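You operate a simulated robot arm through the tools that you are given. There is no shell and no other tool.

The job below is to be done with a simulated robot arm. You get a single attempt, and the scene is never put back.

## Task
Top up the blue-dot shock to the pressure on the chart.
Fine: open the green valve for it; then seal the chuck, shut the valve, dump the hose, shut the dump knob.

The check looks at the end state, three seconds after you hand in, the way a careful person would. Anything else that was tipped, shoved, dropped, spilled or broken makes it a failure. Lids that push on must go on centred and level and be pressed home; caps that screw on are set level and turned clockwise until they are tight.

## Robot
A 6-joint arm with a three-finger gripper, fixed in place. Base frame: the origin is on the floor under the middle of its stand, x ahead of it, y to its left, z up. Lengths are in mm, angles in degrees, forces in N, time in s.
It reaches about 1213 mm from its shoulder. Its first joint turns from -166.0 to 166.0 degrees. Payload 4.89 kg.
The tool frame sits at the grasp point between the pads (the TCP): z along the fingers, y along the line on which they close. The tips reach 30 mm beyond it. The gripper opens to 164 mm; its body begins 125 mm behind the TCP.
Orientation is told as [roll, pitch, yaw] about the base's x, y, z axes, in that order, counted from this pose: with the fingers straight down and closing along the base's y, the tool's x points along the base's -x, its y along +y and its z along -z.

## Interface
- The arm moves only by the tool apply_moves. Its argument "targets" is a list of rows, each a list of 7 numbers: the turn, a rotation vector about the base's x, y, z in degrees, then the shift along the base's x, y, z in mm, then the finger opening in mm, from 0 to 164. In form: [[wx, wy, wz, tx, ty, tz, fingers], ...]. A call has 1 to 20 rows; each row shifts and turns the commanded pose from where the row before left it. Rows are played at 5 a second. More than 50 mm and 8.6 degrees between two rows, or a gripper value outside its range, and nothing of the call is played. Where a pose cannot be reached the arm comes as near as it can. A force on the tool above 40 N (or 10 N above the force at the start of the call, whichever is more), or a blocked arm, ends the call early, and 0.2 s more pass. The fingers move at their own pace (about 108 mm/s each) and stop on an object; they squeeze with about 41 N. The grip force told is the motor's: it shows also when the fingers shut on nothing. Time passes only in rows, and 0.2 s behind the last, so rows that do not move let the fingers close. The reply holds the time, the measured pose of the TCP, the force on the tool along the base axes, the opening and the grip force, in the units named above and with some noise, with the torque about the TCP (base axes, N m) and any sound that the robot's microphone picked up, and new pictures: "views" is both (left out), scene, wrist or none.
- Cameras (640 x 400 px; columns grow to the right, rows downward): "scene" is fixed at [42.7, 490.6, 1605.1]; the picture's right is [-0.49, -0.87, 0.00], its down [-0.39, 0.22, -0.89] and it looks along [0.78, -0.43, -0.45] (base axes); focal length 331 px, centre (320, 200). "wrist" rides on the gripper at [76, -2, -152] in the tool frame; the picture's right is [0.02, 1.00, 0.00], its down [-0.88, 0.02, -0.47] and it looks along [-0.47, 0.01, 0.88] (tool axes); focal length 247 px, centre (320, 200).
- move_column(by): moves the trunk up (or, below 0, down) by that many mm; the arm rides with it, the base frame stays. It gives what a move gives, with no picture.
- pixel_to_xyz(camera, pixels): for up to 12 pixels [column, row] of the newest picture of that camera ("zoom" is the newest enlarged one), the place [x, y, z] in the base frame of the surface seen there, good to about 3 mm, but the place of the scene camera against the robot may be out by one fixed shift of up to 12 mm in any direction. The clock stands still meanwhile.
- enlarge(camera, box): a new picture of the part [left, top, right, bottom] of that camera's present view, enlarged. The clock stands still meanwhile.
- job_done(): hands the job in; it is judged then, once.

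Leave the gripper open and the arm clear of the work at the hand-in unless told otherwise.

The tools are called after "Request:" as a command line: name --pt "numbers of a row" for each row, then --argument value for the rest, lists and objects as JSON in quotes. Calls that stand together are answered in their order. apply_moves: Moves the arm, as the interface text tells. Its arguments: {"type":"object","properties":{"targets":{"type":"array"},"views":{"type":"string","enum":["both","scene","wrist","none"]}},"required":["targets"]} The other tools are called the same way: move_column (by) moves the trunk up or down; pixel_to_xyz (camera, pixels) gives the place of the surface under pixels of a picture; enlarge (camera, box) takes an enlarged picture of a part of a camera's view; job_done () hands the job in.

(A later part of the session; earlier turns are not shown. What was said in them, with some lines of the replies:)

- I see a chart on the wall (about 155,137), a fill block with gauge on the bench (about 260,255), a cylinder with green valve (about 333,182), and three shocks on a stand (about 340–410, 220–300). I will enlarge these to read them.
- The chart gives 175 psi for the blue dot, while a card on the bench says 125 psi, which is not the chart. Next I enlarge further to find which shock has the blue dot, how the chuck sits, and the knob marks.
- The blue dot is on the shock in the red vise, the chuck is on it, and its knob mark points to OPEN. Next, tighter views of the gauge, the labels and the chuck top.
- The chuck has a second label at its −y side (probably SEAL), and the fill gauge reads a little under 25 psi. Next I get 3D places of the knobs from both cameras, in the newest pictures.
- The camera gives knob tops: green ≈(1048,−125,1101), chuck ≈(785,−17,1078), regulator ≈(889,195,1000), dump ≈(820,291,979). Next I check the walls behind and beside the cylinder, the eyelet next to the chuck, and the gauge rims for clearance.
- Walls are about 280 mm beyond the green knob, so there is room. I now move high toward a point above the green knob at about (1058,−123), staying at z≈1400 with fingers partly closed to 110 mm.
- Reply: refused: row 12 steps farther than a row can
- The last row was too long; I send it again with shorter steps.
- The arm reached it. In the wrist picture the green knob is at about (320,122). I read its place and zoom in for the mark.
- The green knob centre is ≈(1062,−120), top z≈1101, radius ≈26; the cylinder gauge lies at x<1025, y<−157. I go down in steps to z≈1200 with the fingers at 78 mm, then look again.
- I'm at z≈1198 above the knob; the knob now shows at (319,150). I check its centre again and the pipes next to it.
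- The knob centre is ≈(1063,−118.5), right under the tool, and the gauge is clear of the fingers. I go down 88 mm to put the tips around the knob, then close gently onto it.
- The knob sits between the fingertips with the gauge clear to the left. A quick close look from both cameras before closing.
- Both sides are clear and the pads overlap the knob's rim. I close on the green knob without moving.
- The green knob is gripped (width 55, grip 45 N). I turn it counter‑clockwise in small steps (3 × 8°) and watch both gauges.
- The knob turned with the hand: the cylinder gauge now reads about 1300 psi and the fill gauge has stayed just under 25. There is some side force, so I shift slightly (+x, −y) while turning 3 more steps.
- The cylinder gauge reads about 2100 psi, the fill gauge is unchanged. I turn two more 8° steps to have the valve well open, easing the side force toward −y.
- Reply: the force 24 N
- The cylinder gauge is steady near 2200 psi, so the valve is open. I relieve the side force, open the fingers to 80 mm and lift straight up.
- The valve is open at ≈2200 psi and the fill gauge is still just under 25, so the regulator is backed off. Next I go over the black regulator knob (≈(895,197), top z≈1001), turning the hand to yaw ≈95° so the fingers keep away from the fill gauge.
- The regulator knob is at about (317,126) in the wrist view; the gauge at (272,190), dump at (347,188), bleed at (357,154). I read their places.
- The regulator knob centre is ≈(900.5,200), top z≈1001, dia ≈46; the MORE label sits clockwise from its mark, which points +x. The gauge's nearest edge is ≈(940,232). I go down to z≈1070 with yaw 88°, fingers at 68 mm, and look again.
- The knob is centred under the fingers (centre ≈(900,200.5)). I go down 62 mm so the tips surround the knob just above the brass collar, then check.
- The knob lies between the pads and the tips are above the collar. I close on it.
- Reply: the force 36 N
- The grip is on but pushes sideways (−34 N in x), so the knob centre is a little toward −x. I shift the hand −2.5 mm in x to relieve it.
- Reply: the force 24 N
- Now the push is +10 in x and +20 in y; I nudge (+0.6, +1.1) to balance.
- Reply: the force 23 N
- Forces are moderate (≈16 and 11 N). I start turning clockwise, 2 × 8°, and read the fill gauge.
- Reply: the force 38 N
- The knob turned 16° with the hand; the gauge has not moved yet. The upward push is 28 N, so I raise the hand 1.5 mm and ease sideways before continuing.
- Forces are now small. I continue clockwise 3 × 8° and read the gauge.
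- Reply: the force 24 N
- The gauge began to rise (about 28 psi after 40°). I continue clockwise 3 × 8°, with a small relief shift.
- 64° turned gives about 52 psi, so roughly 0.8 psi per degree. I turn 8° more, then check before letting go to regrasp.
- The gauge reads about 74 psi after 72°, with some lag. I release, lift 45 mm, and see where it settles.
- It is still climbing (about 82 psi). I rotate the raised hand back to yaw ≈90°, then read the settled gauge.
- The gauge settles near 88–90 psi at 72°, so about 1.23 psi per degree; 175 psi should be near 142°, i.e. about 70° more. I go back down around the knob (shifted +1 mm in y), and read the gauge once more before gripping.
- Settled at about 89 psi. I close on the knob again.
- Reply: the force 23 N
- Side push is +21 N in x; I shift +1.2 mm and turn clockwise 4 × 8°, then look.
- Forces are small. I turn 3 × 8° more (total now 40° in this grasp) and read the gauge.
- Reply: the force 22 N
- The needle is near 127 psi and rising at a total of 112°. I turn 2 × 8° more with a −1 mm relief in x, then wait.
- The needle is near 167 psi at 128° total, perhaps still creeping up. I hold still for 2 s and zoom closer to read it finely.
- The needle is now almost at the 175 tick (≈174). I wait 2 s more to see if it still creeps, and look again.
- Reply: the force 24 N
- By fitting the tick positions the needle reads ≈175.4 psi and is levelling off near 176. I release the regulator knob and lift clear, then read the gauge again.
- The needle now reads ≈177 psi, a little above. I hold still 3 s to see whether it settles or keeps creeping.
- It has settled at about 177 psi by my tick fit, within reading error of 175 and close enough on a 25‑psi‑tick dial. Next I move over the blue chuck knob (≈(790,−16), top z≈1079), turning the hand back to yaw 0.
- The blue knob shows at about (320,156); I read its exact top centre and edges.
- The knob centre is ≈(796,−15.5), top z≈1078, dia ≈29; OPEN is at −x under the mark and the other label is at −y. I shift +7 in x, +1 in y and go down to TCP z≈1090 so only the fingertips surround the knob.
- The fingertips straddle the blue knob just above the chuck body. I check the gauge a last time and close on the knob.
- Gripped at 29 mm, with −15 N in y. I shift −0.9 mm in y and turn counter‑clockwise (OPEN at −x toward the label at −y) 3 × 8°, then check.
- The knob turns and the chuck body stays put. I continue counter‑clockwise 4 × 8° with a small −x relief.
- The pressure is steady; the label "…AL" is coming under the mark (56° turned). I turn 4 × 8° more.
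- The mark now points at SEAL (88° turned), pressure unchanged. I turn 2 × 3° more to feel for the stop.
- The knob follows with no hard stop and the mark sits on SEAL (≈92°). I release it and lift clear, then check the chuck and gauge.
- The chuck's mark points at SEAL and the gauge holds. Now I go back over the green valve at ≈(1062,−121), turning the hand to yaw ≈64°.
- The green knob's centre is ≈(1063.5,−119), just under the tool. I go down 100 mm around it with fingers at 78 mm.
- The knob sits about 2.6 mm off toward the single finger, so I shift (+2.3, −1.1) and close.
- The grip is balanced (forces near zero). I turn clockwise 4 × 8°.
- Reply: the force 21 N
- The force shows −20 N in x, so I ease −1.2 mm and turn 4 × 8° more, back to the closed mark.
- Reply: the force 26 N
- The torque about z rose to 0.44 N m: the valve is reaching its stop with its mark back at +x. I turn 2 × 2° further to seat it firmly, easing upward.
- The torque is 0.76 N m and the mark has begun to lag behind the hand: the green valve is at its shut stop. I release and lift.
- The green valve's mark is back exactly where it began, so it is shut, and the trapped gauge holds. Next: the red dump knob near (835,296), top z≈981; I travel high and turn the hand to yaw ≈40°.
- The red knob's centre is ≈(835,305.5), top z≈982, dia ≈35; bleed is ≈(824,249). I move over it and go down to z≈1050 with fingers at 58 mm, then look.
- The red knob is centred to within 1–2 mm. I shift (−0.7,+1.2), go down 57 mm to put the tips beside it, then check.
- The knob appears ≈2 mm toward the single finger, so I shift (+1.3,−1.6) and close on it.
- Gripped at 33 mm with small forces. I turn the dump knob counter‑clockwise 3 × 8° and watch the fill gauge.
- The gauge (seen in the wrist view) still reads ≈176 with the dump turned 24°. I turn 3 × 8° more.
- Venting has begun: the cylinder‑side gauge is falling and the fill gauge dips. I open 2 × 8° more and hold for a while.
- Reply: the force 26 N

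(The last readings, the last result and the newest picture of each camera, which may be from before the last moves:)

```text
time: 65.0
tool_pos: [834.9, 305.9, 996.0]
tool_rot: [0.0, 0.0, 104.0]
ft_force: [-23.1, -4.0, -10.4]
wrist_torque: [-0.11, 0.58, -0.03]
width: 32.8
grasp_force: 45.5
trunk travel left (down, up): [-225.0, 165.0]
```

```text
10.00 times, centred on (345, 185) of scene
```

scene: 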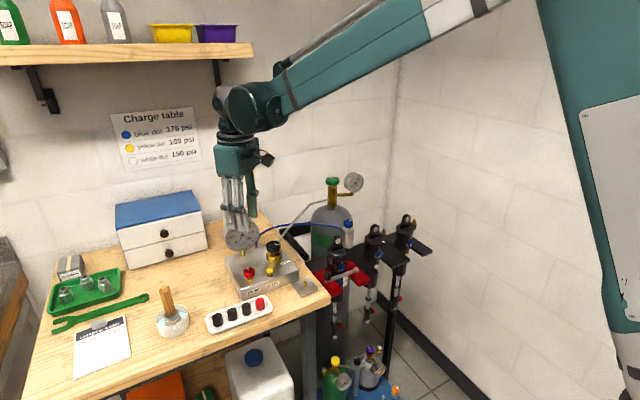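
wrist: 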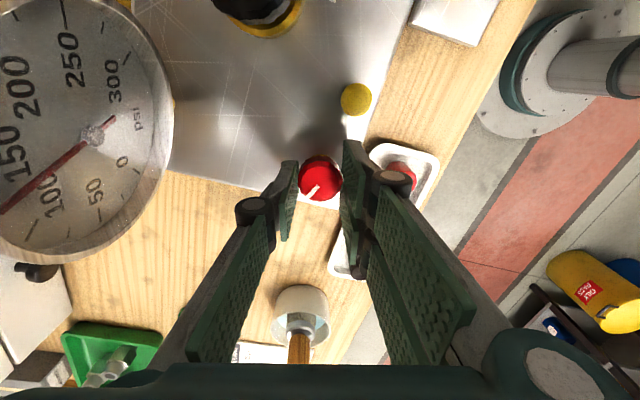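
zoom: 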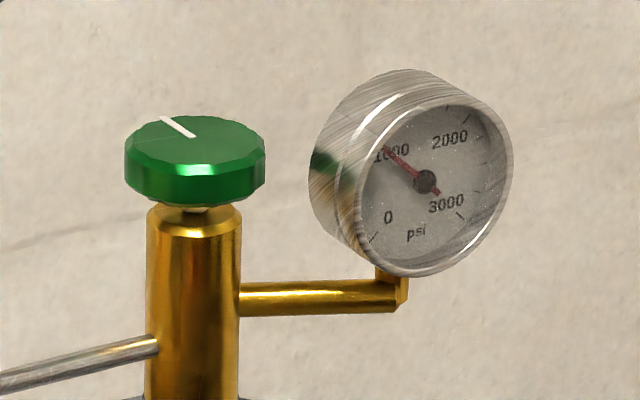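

The trapped gas is running off: fill ≈130 psi, cylinder side ≈1000 psi. I ease −1 mm in x and hold 4 s.

Request:
apply_moves --pt "0 0 0 -1 0 -0.5 24" --pt "0 0 0 0 0 0 24" --pt "0 0 0 0 0 0 24" --pt "0 0 0 0 0 0 24" --pt "0 0 0 0 0 0 24" --pt "0 0 0 0 0 0 24" --pt "0 0 0 0 0 0 24" --pt "0 0 0 0 0 0 24" --pt "0 0 0 0 0 0 24" --pt "0 0 0 0 0 0 24" --pt "0 0 0 0 0 0 24" --pt "0 0 0 0 0 0 24" --pt "0 0 0 0 0 0 24" --pt "0 0 0 0 0 0 24" --pt "0 0 0 0 0 0 24" --pt "0 0 0 0 0 0 24" --pt "0 0 0 0 0 0 24" --pt "0 0 0 0 0 0 24" --pt "0 0 0 0 0 0 24" --pt "0 0 0 0 0 0 24" --views "wrist"

Request:
enlarge --camera "scene" --box '[322, 165, 368, 205]'

Request:
enlarge --camera "scene" --box '[335, 213, 365, 240]'

```text
time: 69.2
tool_pos: [834.5, 306.1, 993.6]
tool_rot: [0.0, 0.0, 104.0]
ft_force: [19.5, -8.8, 26.1]
wrist_torque: [-0.31, -0.68, -0.03]
width: 32.9
grasp_force: 44.8
trunk travel left (down, up): [-225.0, 165.0]
```

wrist: 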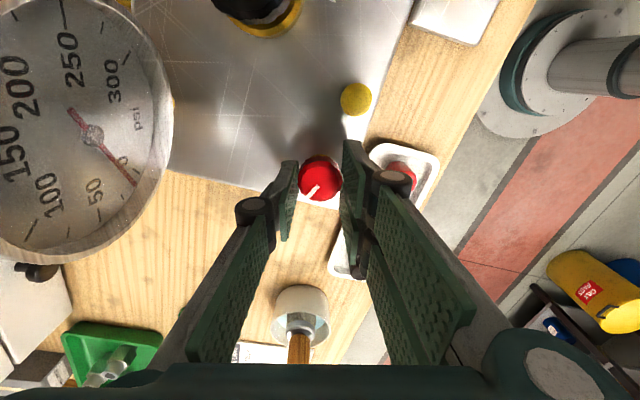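

```text
10.00 times, centred on (345, 185) of scene
```

zoom: 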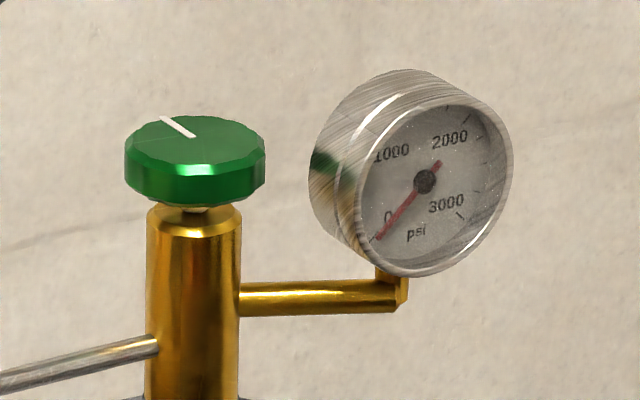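

```text
14.81 times, centred on (350, 226) of scene
```

zoom: 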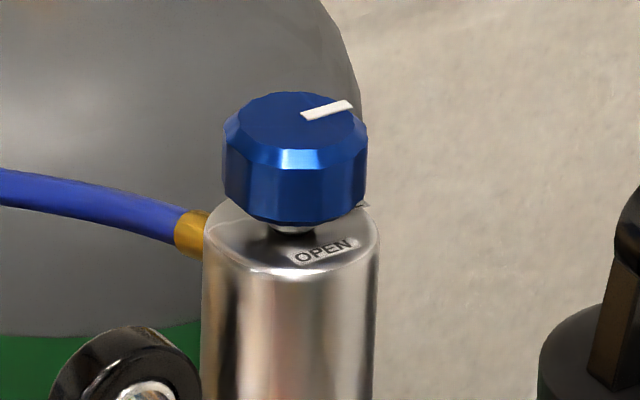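

The cylinder side is at 0 and the fill gauge is near 0. I relieve the forces slightly, hold 3 s more and zoom on the gauge.

Request:
apply_moves --pt "0 0 0 0.6 -0.3 1 24" --pt "0 0 0 0 0 0 24" --pt "0 0 0 0 0 0 24" --pt "0 0 0 0 0 0 24" --pt "0 0 0 0 0 0 24" --pt "0 0 0 0 0 0 24" --pt "0 0 0 0 0 0 24" --pt "0 0 0 0 0 0 24" --pt "0 0 0 0 0 0 24" --pt "0 0 0 0 0 0 24" --pt "0 0 0 0 0 0 24" --pt "0 0 0 0 0 0 24" --pt "0 0 0 0 0 0 24" --pt "0 0 0 0 0 0 24" --pt "0 0 0 0 0 0 24" --views "wrist"

Request:
enlarge --camera "wrist" --box '[0, 20, 200, 260]'

```text
time: 72.4
tool_pos: [834.8, 305.6, 994.9]
tool_rot: [0.1, -0.1, 104.0]
ft_force: [-22.0, -7.9, -34.4]
wrist_torque: [-0.09, 0.49, -0.03]
width: 33.1
grasp_force: 45.4
trunk travel left (down, up): [-225.0, 165.0]
```

wrist: 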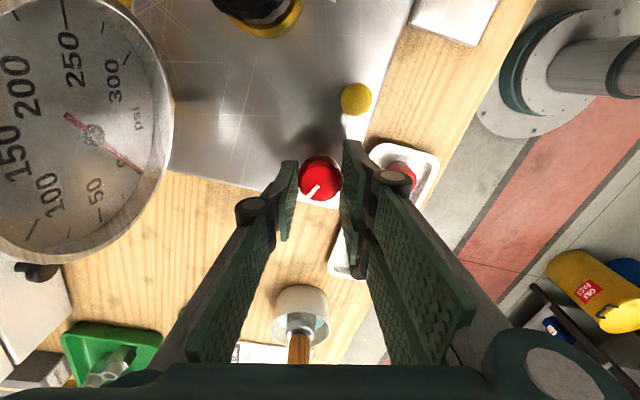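

```text
1.67 times, centred on (100, 140) of wrist
```

zoom: 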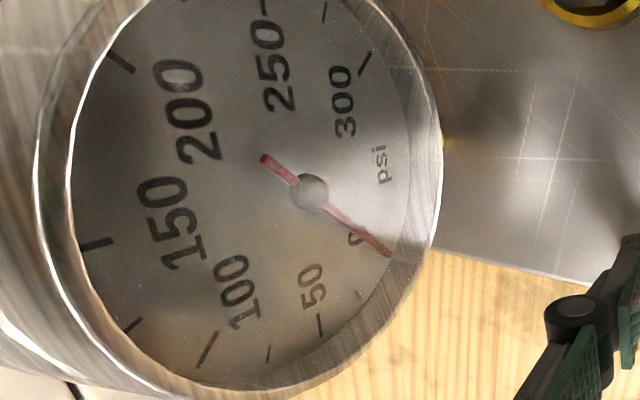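

The fill gauge is at 0 now: the hose is dumped. I ease the force (z −0.5, x −0.4) and turn the dump knob clockwise 4 × 8°.

Request:
apply_moves --pt "0 0 0 -0.4 -0.2 -0.5 24" --pt "0 0 -8 0 0 0 24" --pt "0 0 -8 0 0 0 24" --pt "0 0 -8 0 0 0 24" --pt "0 0 -8 0 0 0 24" --views "none"

```text
time: 73.6
tool_pos: [834.5, 305.9, 993.5]
tool_rot: [0.0, 0.0, 71.9]
ft_force: [7.4, 0.9, -5.4]
wrist_torque: [-0.24, -0.25, 0.0]
width: 32.9
grasp_force: 44.5
trunk travel left (down, up): [-225.0, 165.0]
```

Forces are small. I turn 4 × 8° further clockwise, back to the starting mark.

Request:
apply_moves --pt "0 0 -8 0.2 0 0 24" --pt "0 0 -8 0 0 0 24" --pt "0 0 -8 0 0 0 24" --pt "0 0 -8 0 0 0 24" --views "wrist"

Request:
enlarge --camera "wrist" --box '[280, 130, 360, 220]'

```text
time: 74.6
tool_pos: [835.5, 307.0, 994.3]
tool_rot: [0.0, 0.0, 39.7]
ft_force: [22.6, 2.5, 13.2]
wrist_torque: [0.06, -0.72, -0.03]
width: 33.2
grasp_force: 45.1
trunk travel left (down, up): [-225.0, 165.0]
```

wrist: 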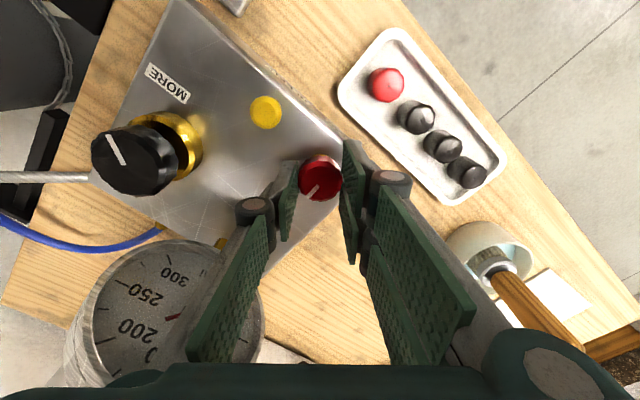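

```text
4.44 times, centred on (320, 175) of wrist
```

zoom: 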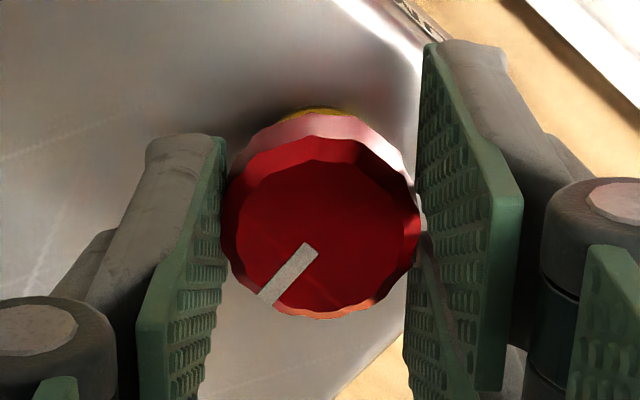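

The mark is back at its start. I turn 3 × 2.5° more clockwise to feel for the stop, easing +x.

Request:
apply_moves --pt "0 0 -2.5 0.8 0 0.2 24" --pt "0 0 -2.5 0 0 0 24" --pt "0 0 -2.5 0 0 0 24" --views "wrist"

Request:
enlarge --camera "wrist" --box '[280, 130, 360, 220]'

```text
time: 75.4
tool_pos: [836.0, 304.6, 994.6]
tool_rot: [0.1, 0.1, 32.3]
ft_force: [5.0, -5.4, -4.0]
wrist_torque: [-0.15, -0.17, 0.53]
width: 32.8
grasp_force: 45.1
trunk travel left (down, up): [-225.0, 165.0]
```

wrist: 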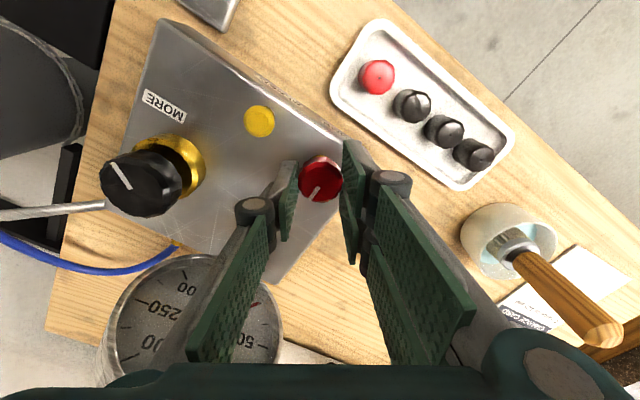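

```text
4.44 times, centred on (320, 175) of wrist
```

zoom: 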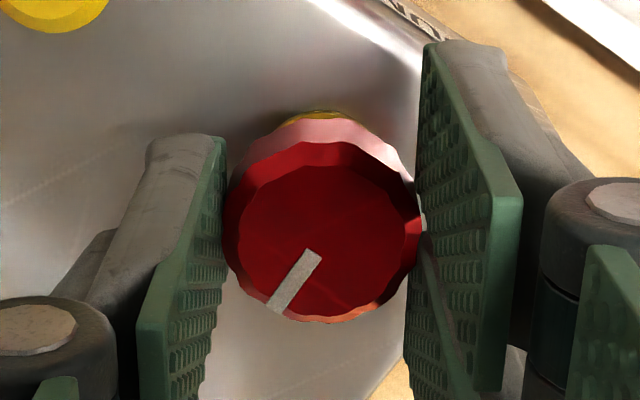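

The torque is 0.53 N m: the dump knob is at its shut stop. I release, open and lift straight up.

Request:
apply_moves --pt "0 0 0 0 0 0 45" --pt "0 0 0 0 0 0 58" --pt "0 0 0 0 0 0 58" --pt "0 0 0 0 0 25 58" --pt "0 0 0 0 0 45 58" --pt "0 0 0 0 0 45 70" --pt "0 0 0 -10 0 45 90" --pt "0 0 0 -20 -10 45 110" --pt "0 0 -3 -40 -15 25 130" --pt "0 0 -4 -40 -25 15 150" --pt "0 0 -4 -40 -25 15 164" --pt "0 0 -4 -40 -25 15 164" --views "both"

Request:
enlarge --camera "scene" --box '[222, 213, 264, 255]'

Request:
enlarge --camera "scene" --box '[230, 250, 320, 300]'

Request:
enlarge --camera "scene" --box '[315, 165, 385, 260]'

```text
refused: row 8 steps farther than a row can; nothing moved
```

```text
9.52 times, centred on (243, 234) of scene
```

zoom: 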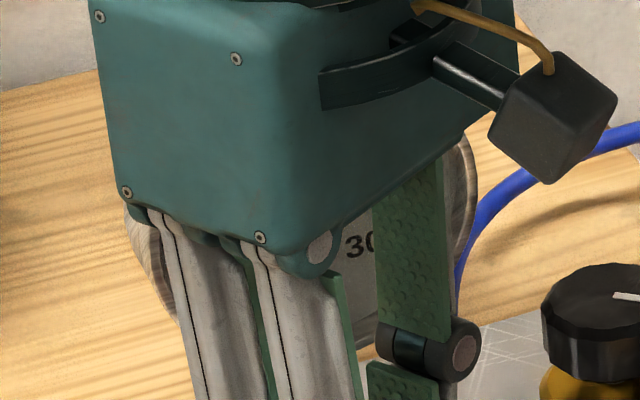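

```text
7.11 times, centred on (275, 275) of scene
```

zoom: 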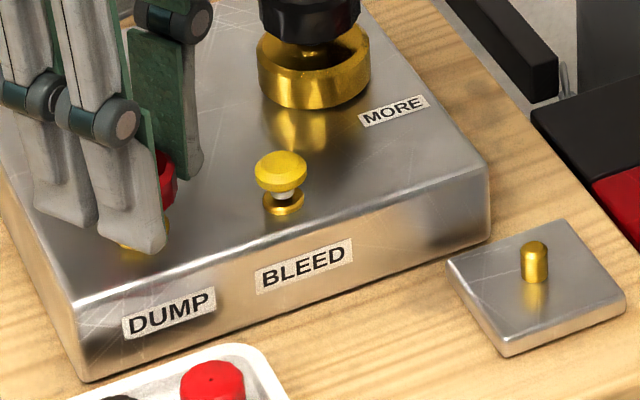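

```text
4.21 times, centred on (350, 212) of scene
```

zoom: 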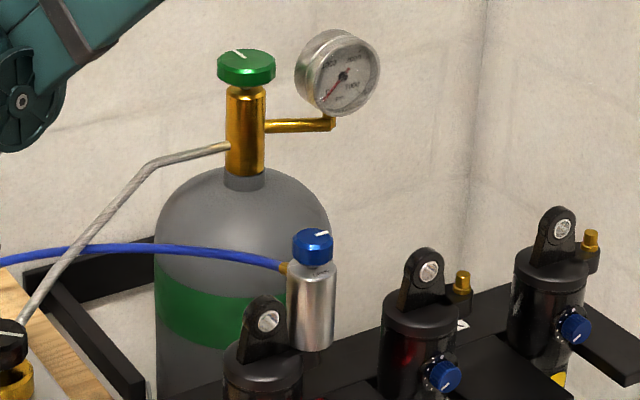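

One row was too long, so nothing moved. I send it again with shorter steps.

Request:
apply_moves --pt "0 0 0 0 0 0 45" --pt "0 0 0 0 0 0 58" --pt "0 0 0 0 0 0 58" --pt "0 0 0 0 0 25 58" --pt "0 0 0 0 0 45 58" --pt "0 0 0 0 0 45 58" --pt "0 0 0 0 0 45 80" --pt "0 0 0 -15 -10 35 110" --pt "0 0 -4 -35 -15 20 130" --pt "0 0 -4 -35 -25 15 150" --pt "0 0 -4 -35 -25 15 164" --pt "0 0 -4 -35 -25 15 164" --views "both"

Request:
enlarge --camera "scene" --box '[222, 213, 264, 255]'

Request:
enlarge --camera "scene" --box '[230, 250, 320, 300]'

Request:
enlarge --camera "scene" --box '[315, 165, 385, 260]'

```text
time: 78.0
tool_pos: [680.1, 206.8, 1253.0]
tool_rot: [0.0, 0.0, 16.3]
ft_force: [2.2, 1.6, -1.6]
wrist_torque: [-0.13, 0.23, -0.03]
width: 164.1
grasp_force: 0.1
trunk travel left (down, up): [-225.0, 165.0]
```

scene: 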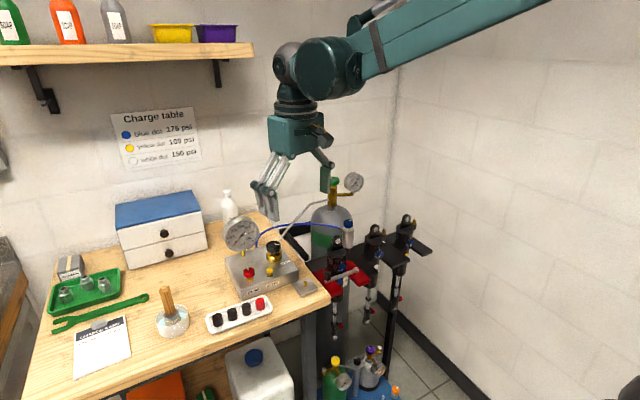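
wrist: 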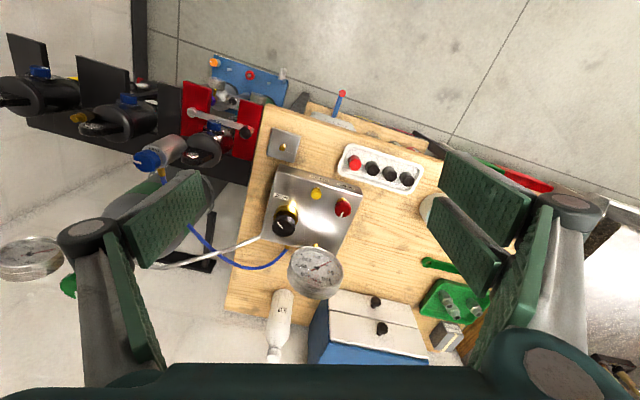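

```text
9.52 times, centred on (243, 234) of scene
```

zoom: 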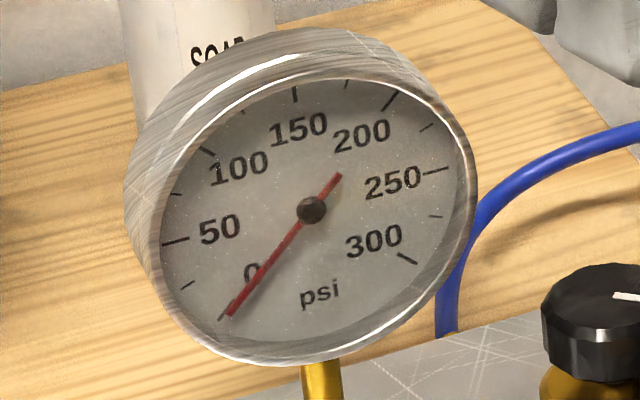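

```text
7.11 times, centred on (275, 275) of scene
```

zoom: 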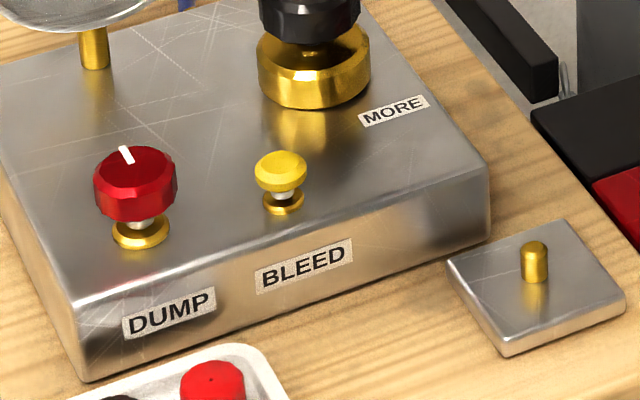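

```text
4.21 times, centred on (350, 212) of scene
```

zoom: 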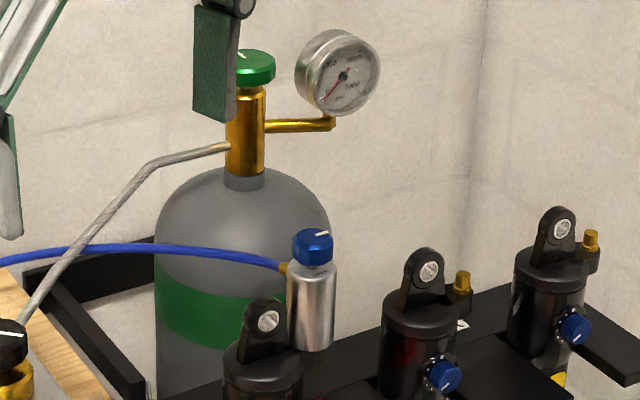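

Fill gauge and cylinder gauge both read 0, the dump and green marks are back at shut, and the chuck mark is on SEAL. I move the open hand back to a clear place near the start and check once more that the gauge stays at 0.

Request:
apply_moves --pt "0 0 -4 -15 -35 20 164" --pt "0 0 -4 -15 -35 20 164" --pt "0 0 -4 -15 -35 20 164" --pt "0 0 -4 -15 -35 20 164" --pt "0 0 0 -15 -35 20 164" --pt "0 0 0 -15 -35 20 164" --pt "0 0 0 -10 -35 20 164" --pt "0 0 0 0 0 0 164" --pt "0 0 0 0 0 0 164" --pt "0 0 0 0 0 0 164" --views "both"

Request:
enlarge --camera "scene" --box '[222, 213, 264, 255]'

Request:
enlarge --camera "scene" --box '[310, 165, 380, 290]'

```text
time: 80.2
tool_pos: [578.7, -40.1, 1394.3]
tool_rot: [0.0, 0.0, 0.5]
ft_force: [-0.6, 0.3, 1.1]
wrist_torque: [-0.02, 0.03, -0.01]
width: 164.1
grasp_force: 0.0
trunk travel left (down, up): [-225.0, 165.0]
```

scene: 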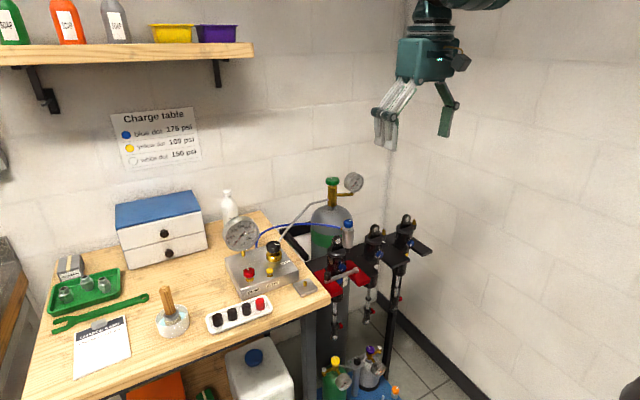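
wrist: 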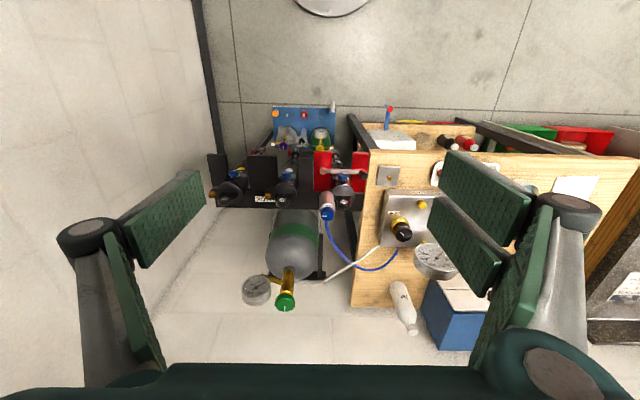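

```text
9.52 times, centred on (243, 234) of scene
```

zoom: 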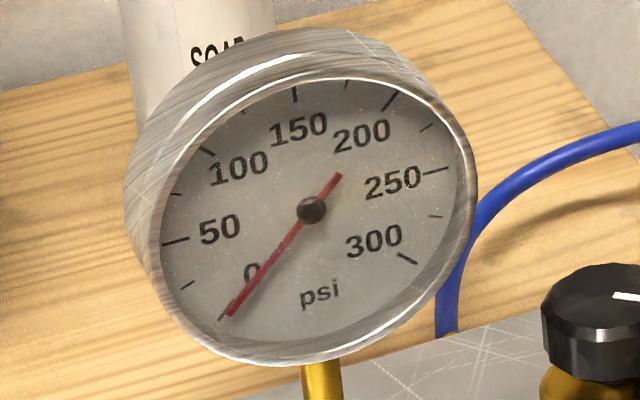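

```text
3.20 times, centred on (345, 228) of scene
```

zoom: 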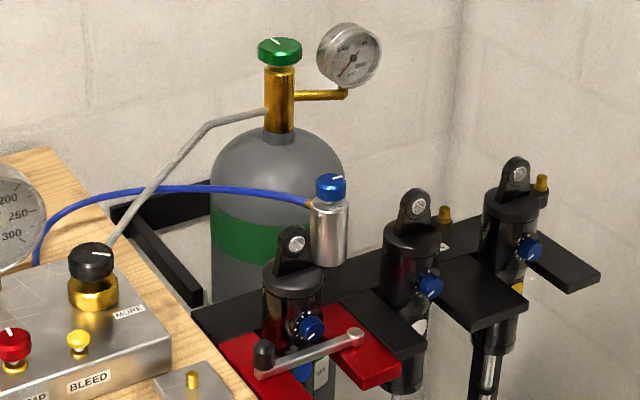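

The gauge stays at 0 with the dump shut, so nothing leaks back through the sealed chuck. The green valve and dump are at their shut marks, everything else is in place, and the arm is clear with the gripper open. I hand in the job.

Request:
job_done

```text
The job is handed in.
```

I topped up the blue-dot shock and handed the job in. By my reading of the dial it was sealed at about 177 psi, against 175 psi on the wall chart. That is about 2 psi high. The dial only has marks every 25 psi, so my reading is good to about 1 psi. The bench card says 125 psi, and I went by the chart instead.

- **Fill:** I opened the green valve, then turned the regulator up until the gauge settled.
- **Chuck:** it is turned to SEAL. There was no hard stop to feel, so I went by the mark. The hose gauge has stayed at 0 since the dump knob was shut, so nothing is leaking back from the shock.
- **Green valve:** shut to its stop. The cylinder gauge reads 0.
- **Hose:** dumped to 0, and the dump knob is shut to its stop.
- **Regulator:** I left it at the fill setting, since you didn't ask for it to be backed off.

In the final pictures nothing else has moved. The arm is clear and the gripper is open.
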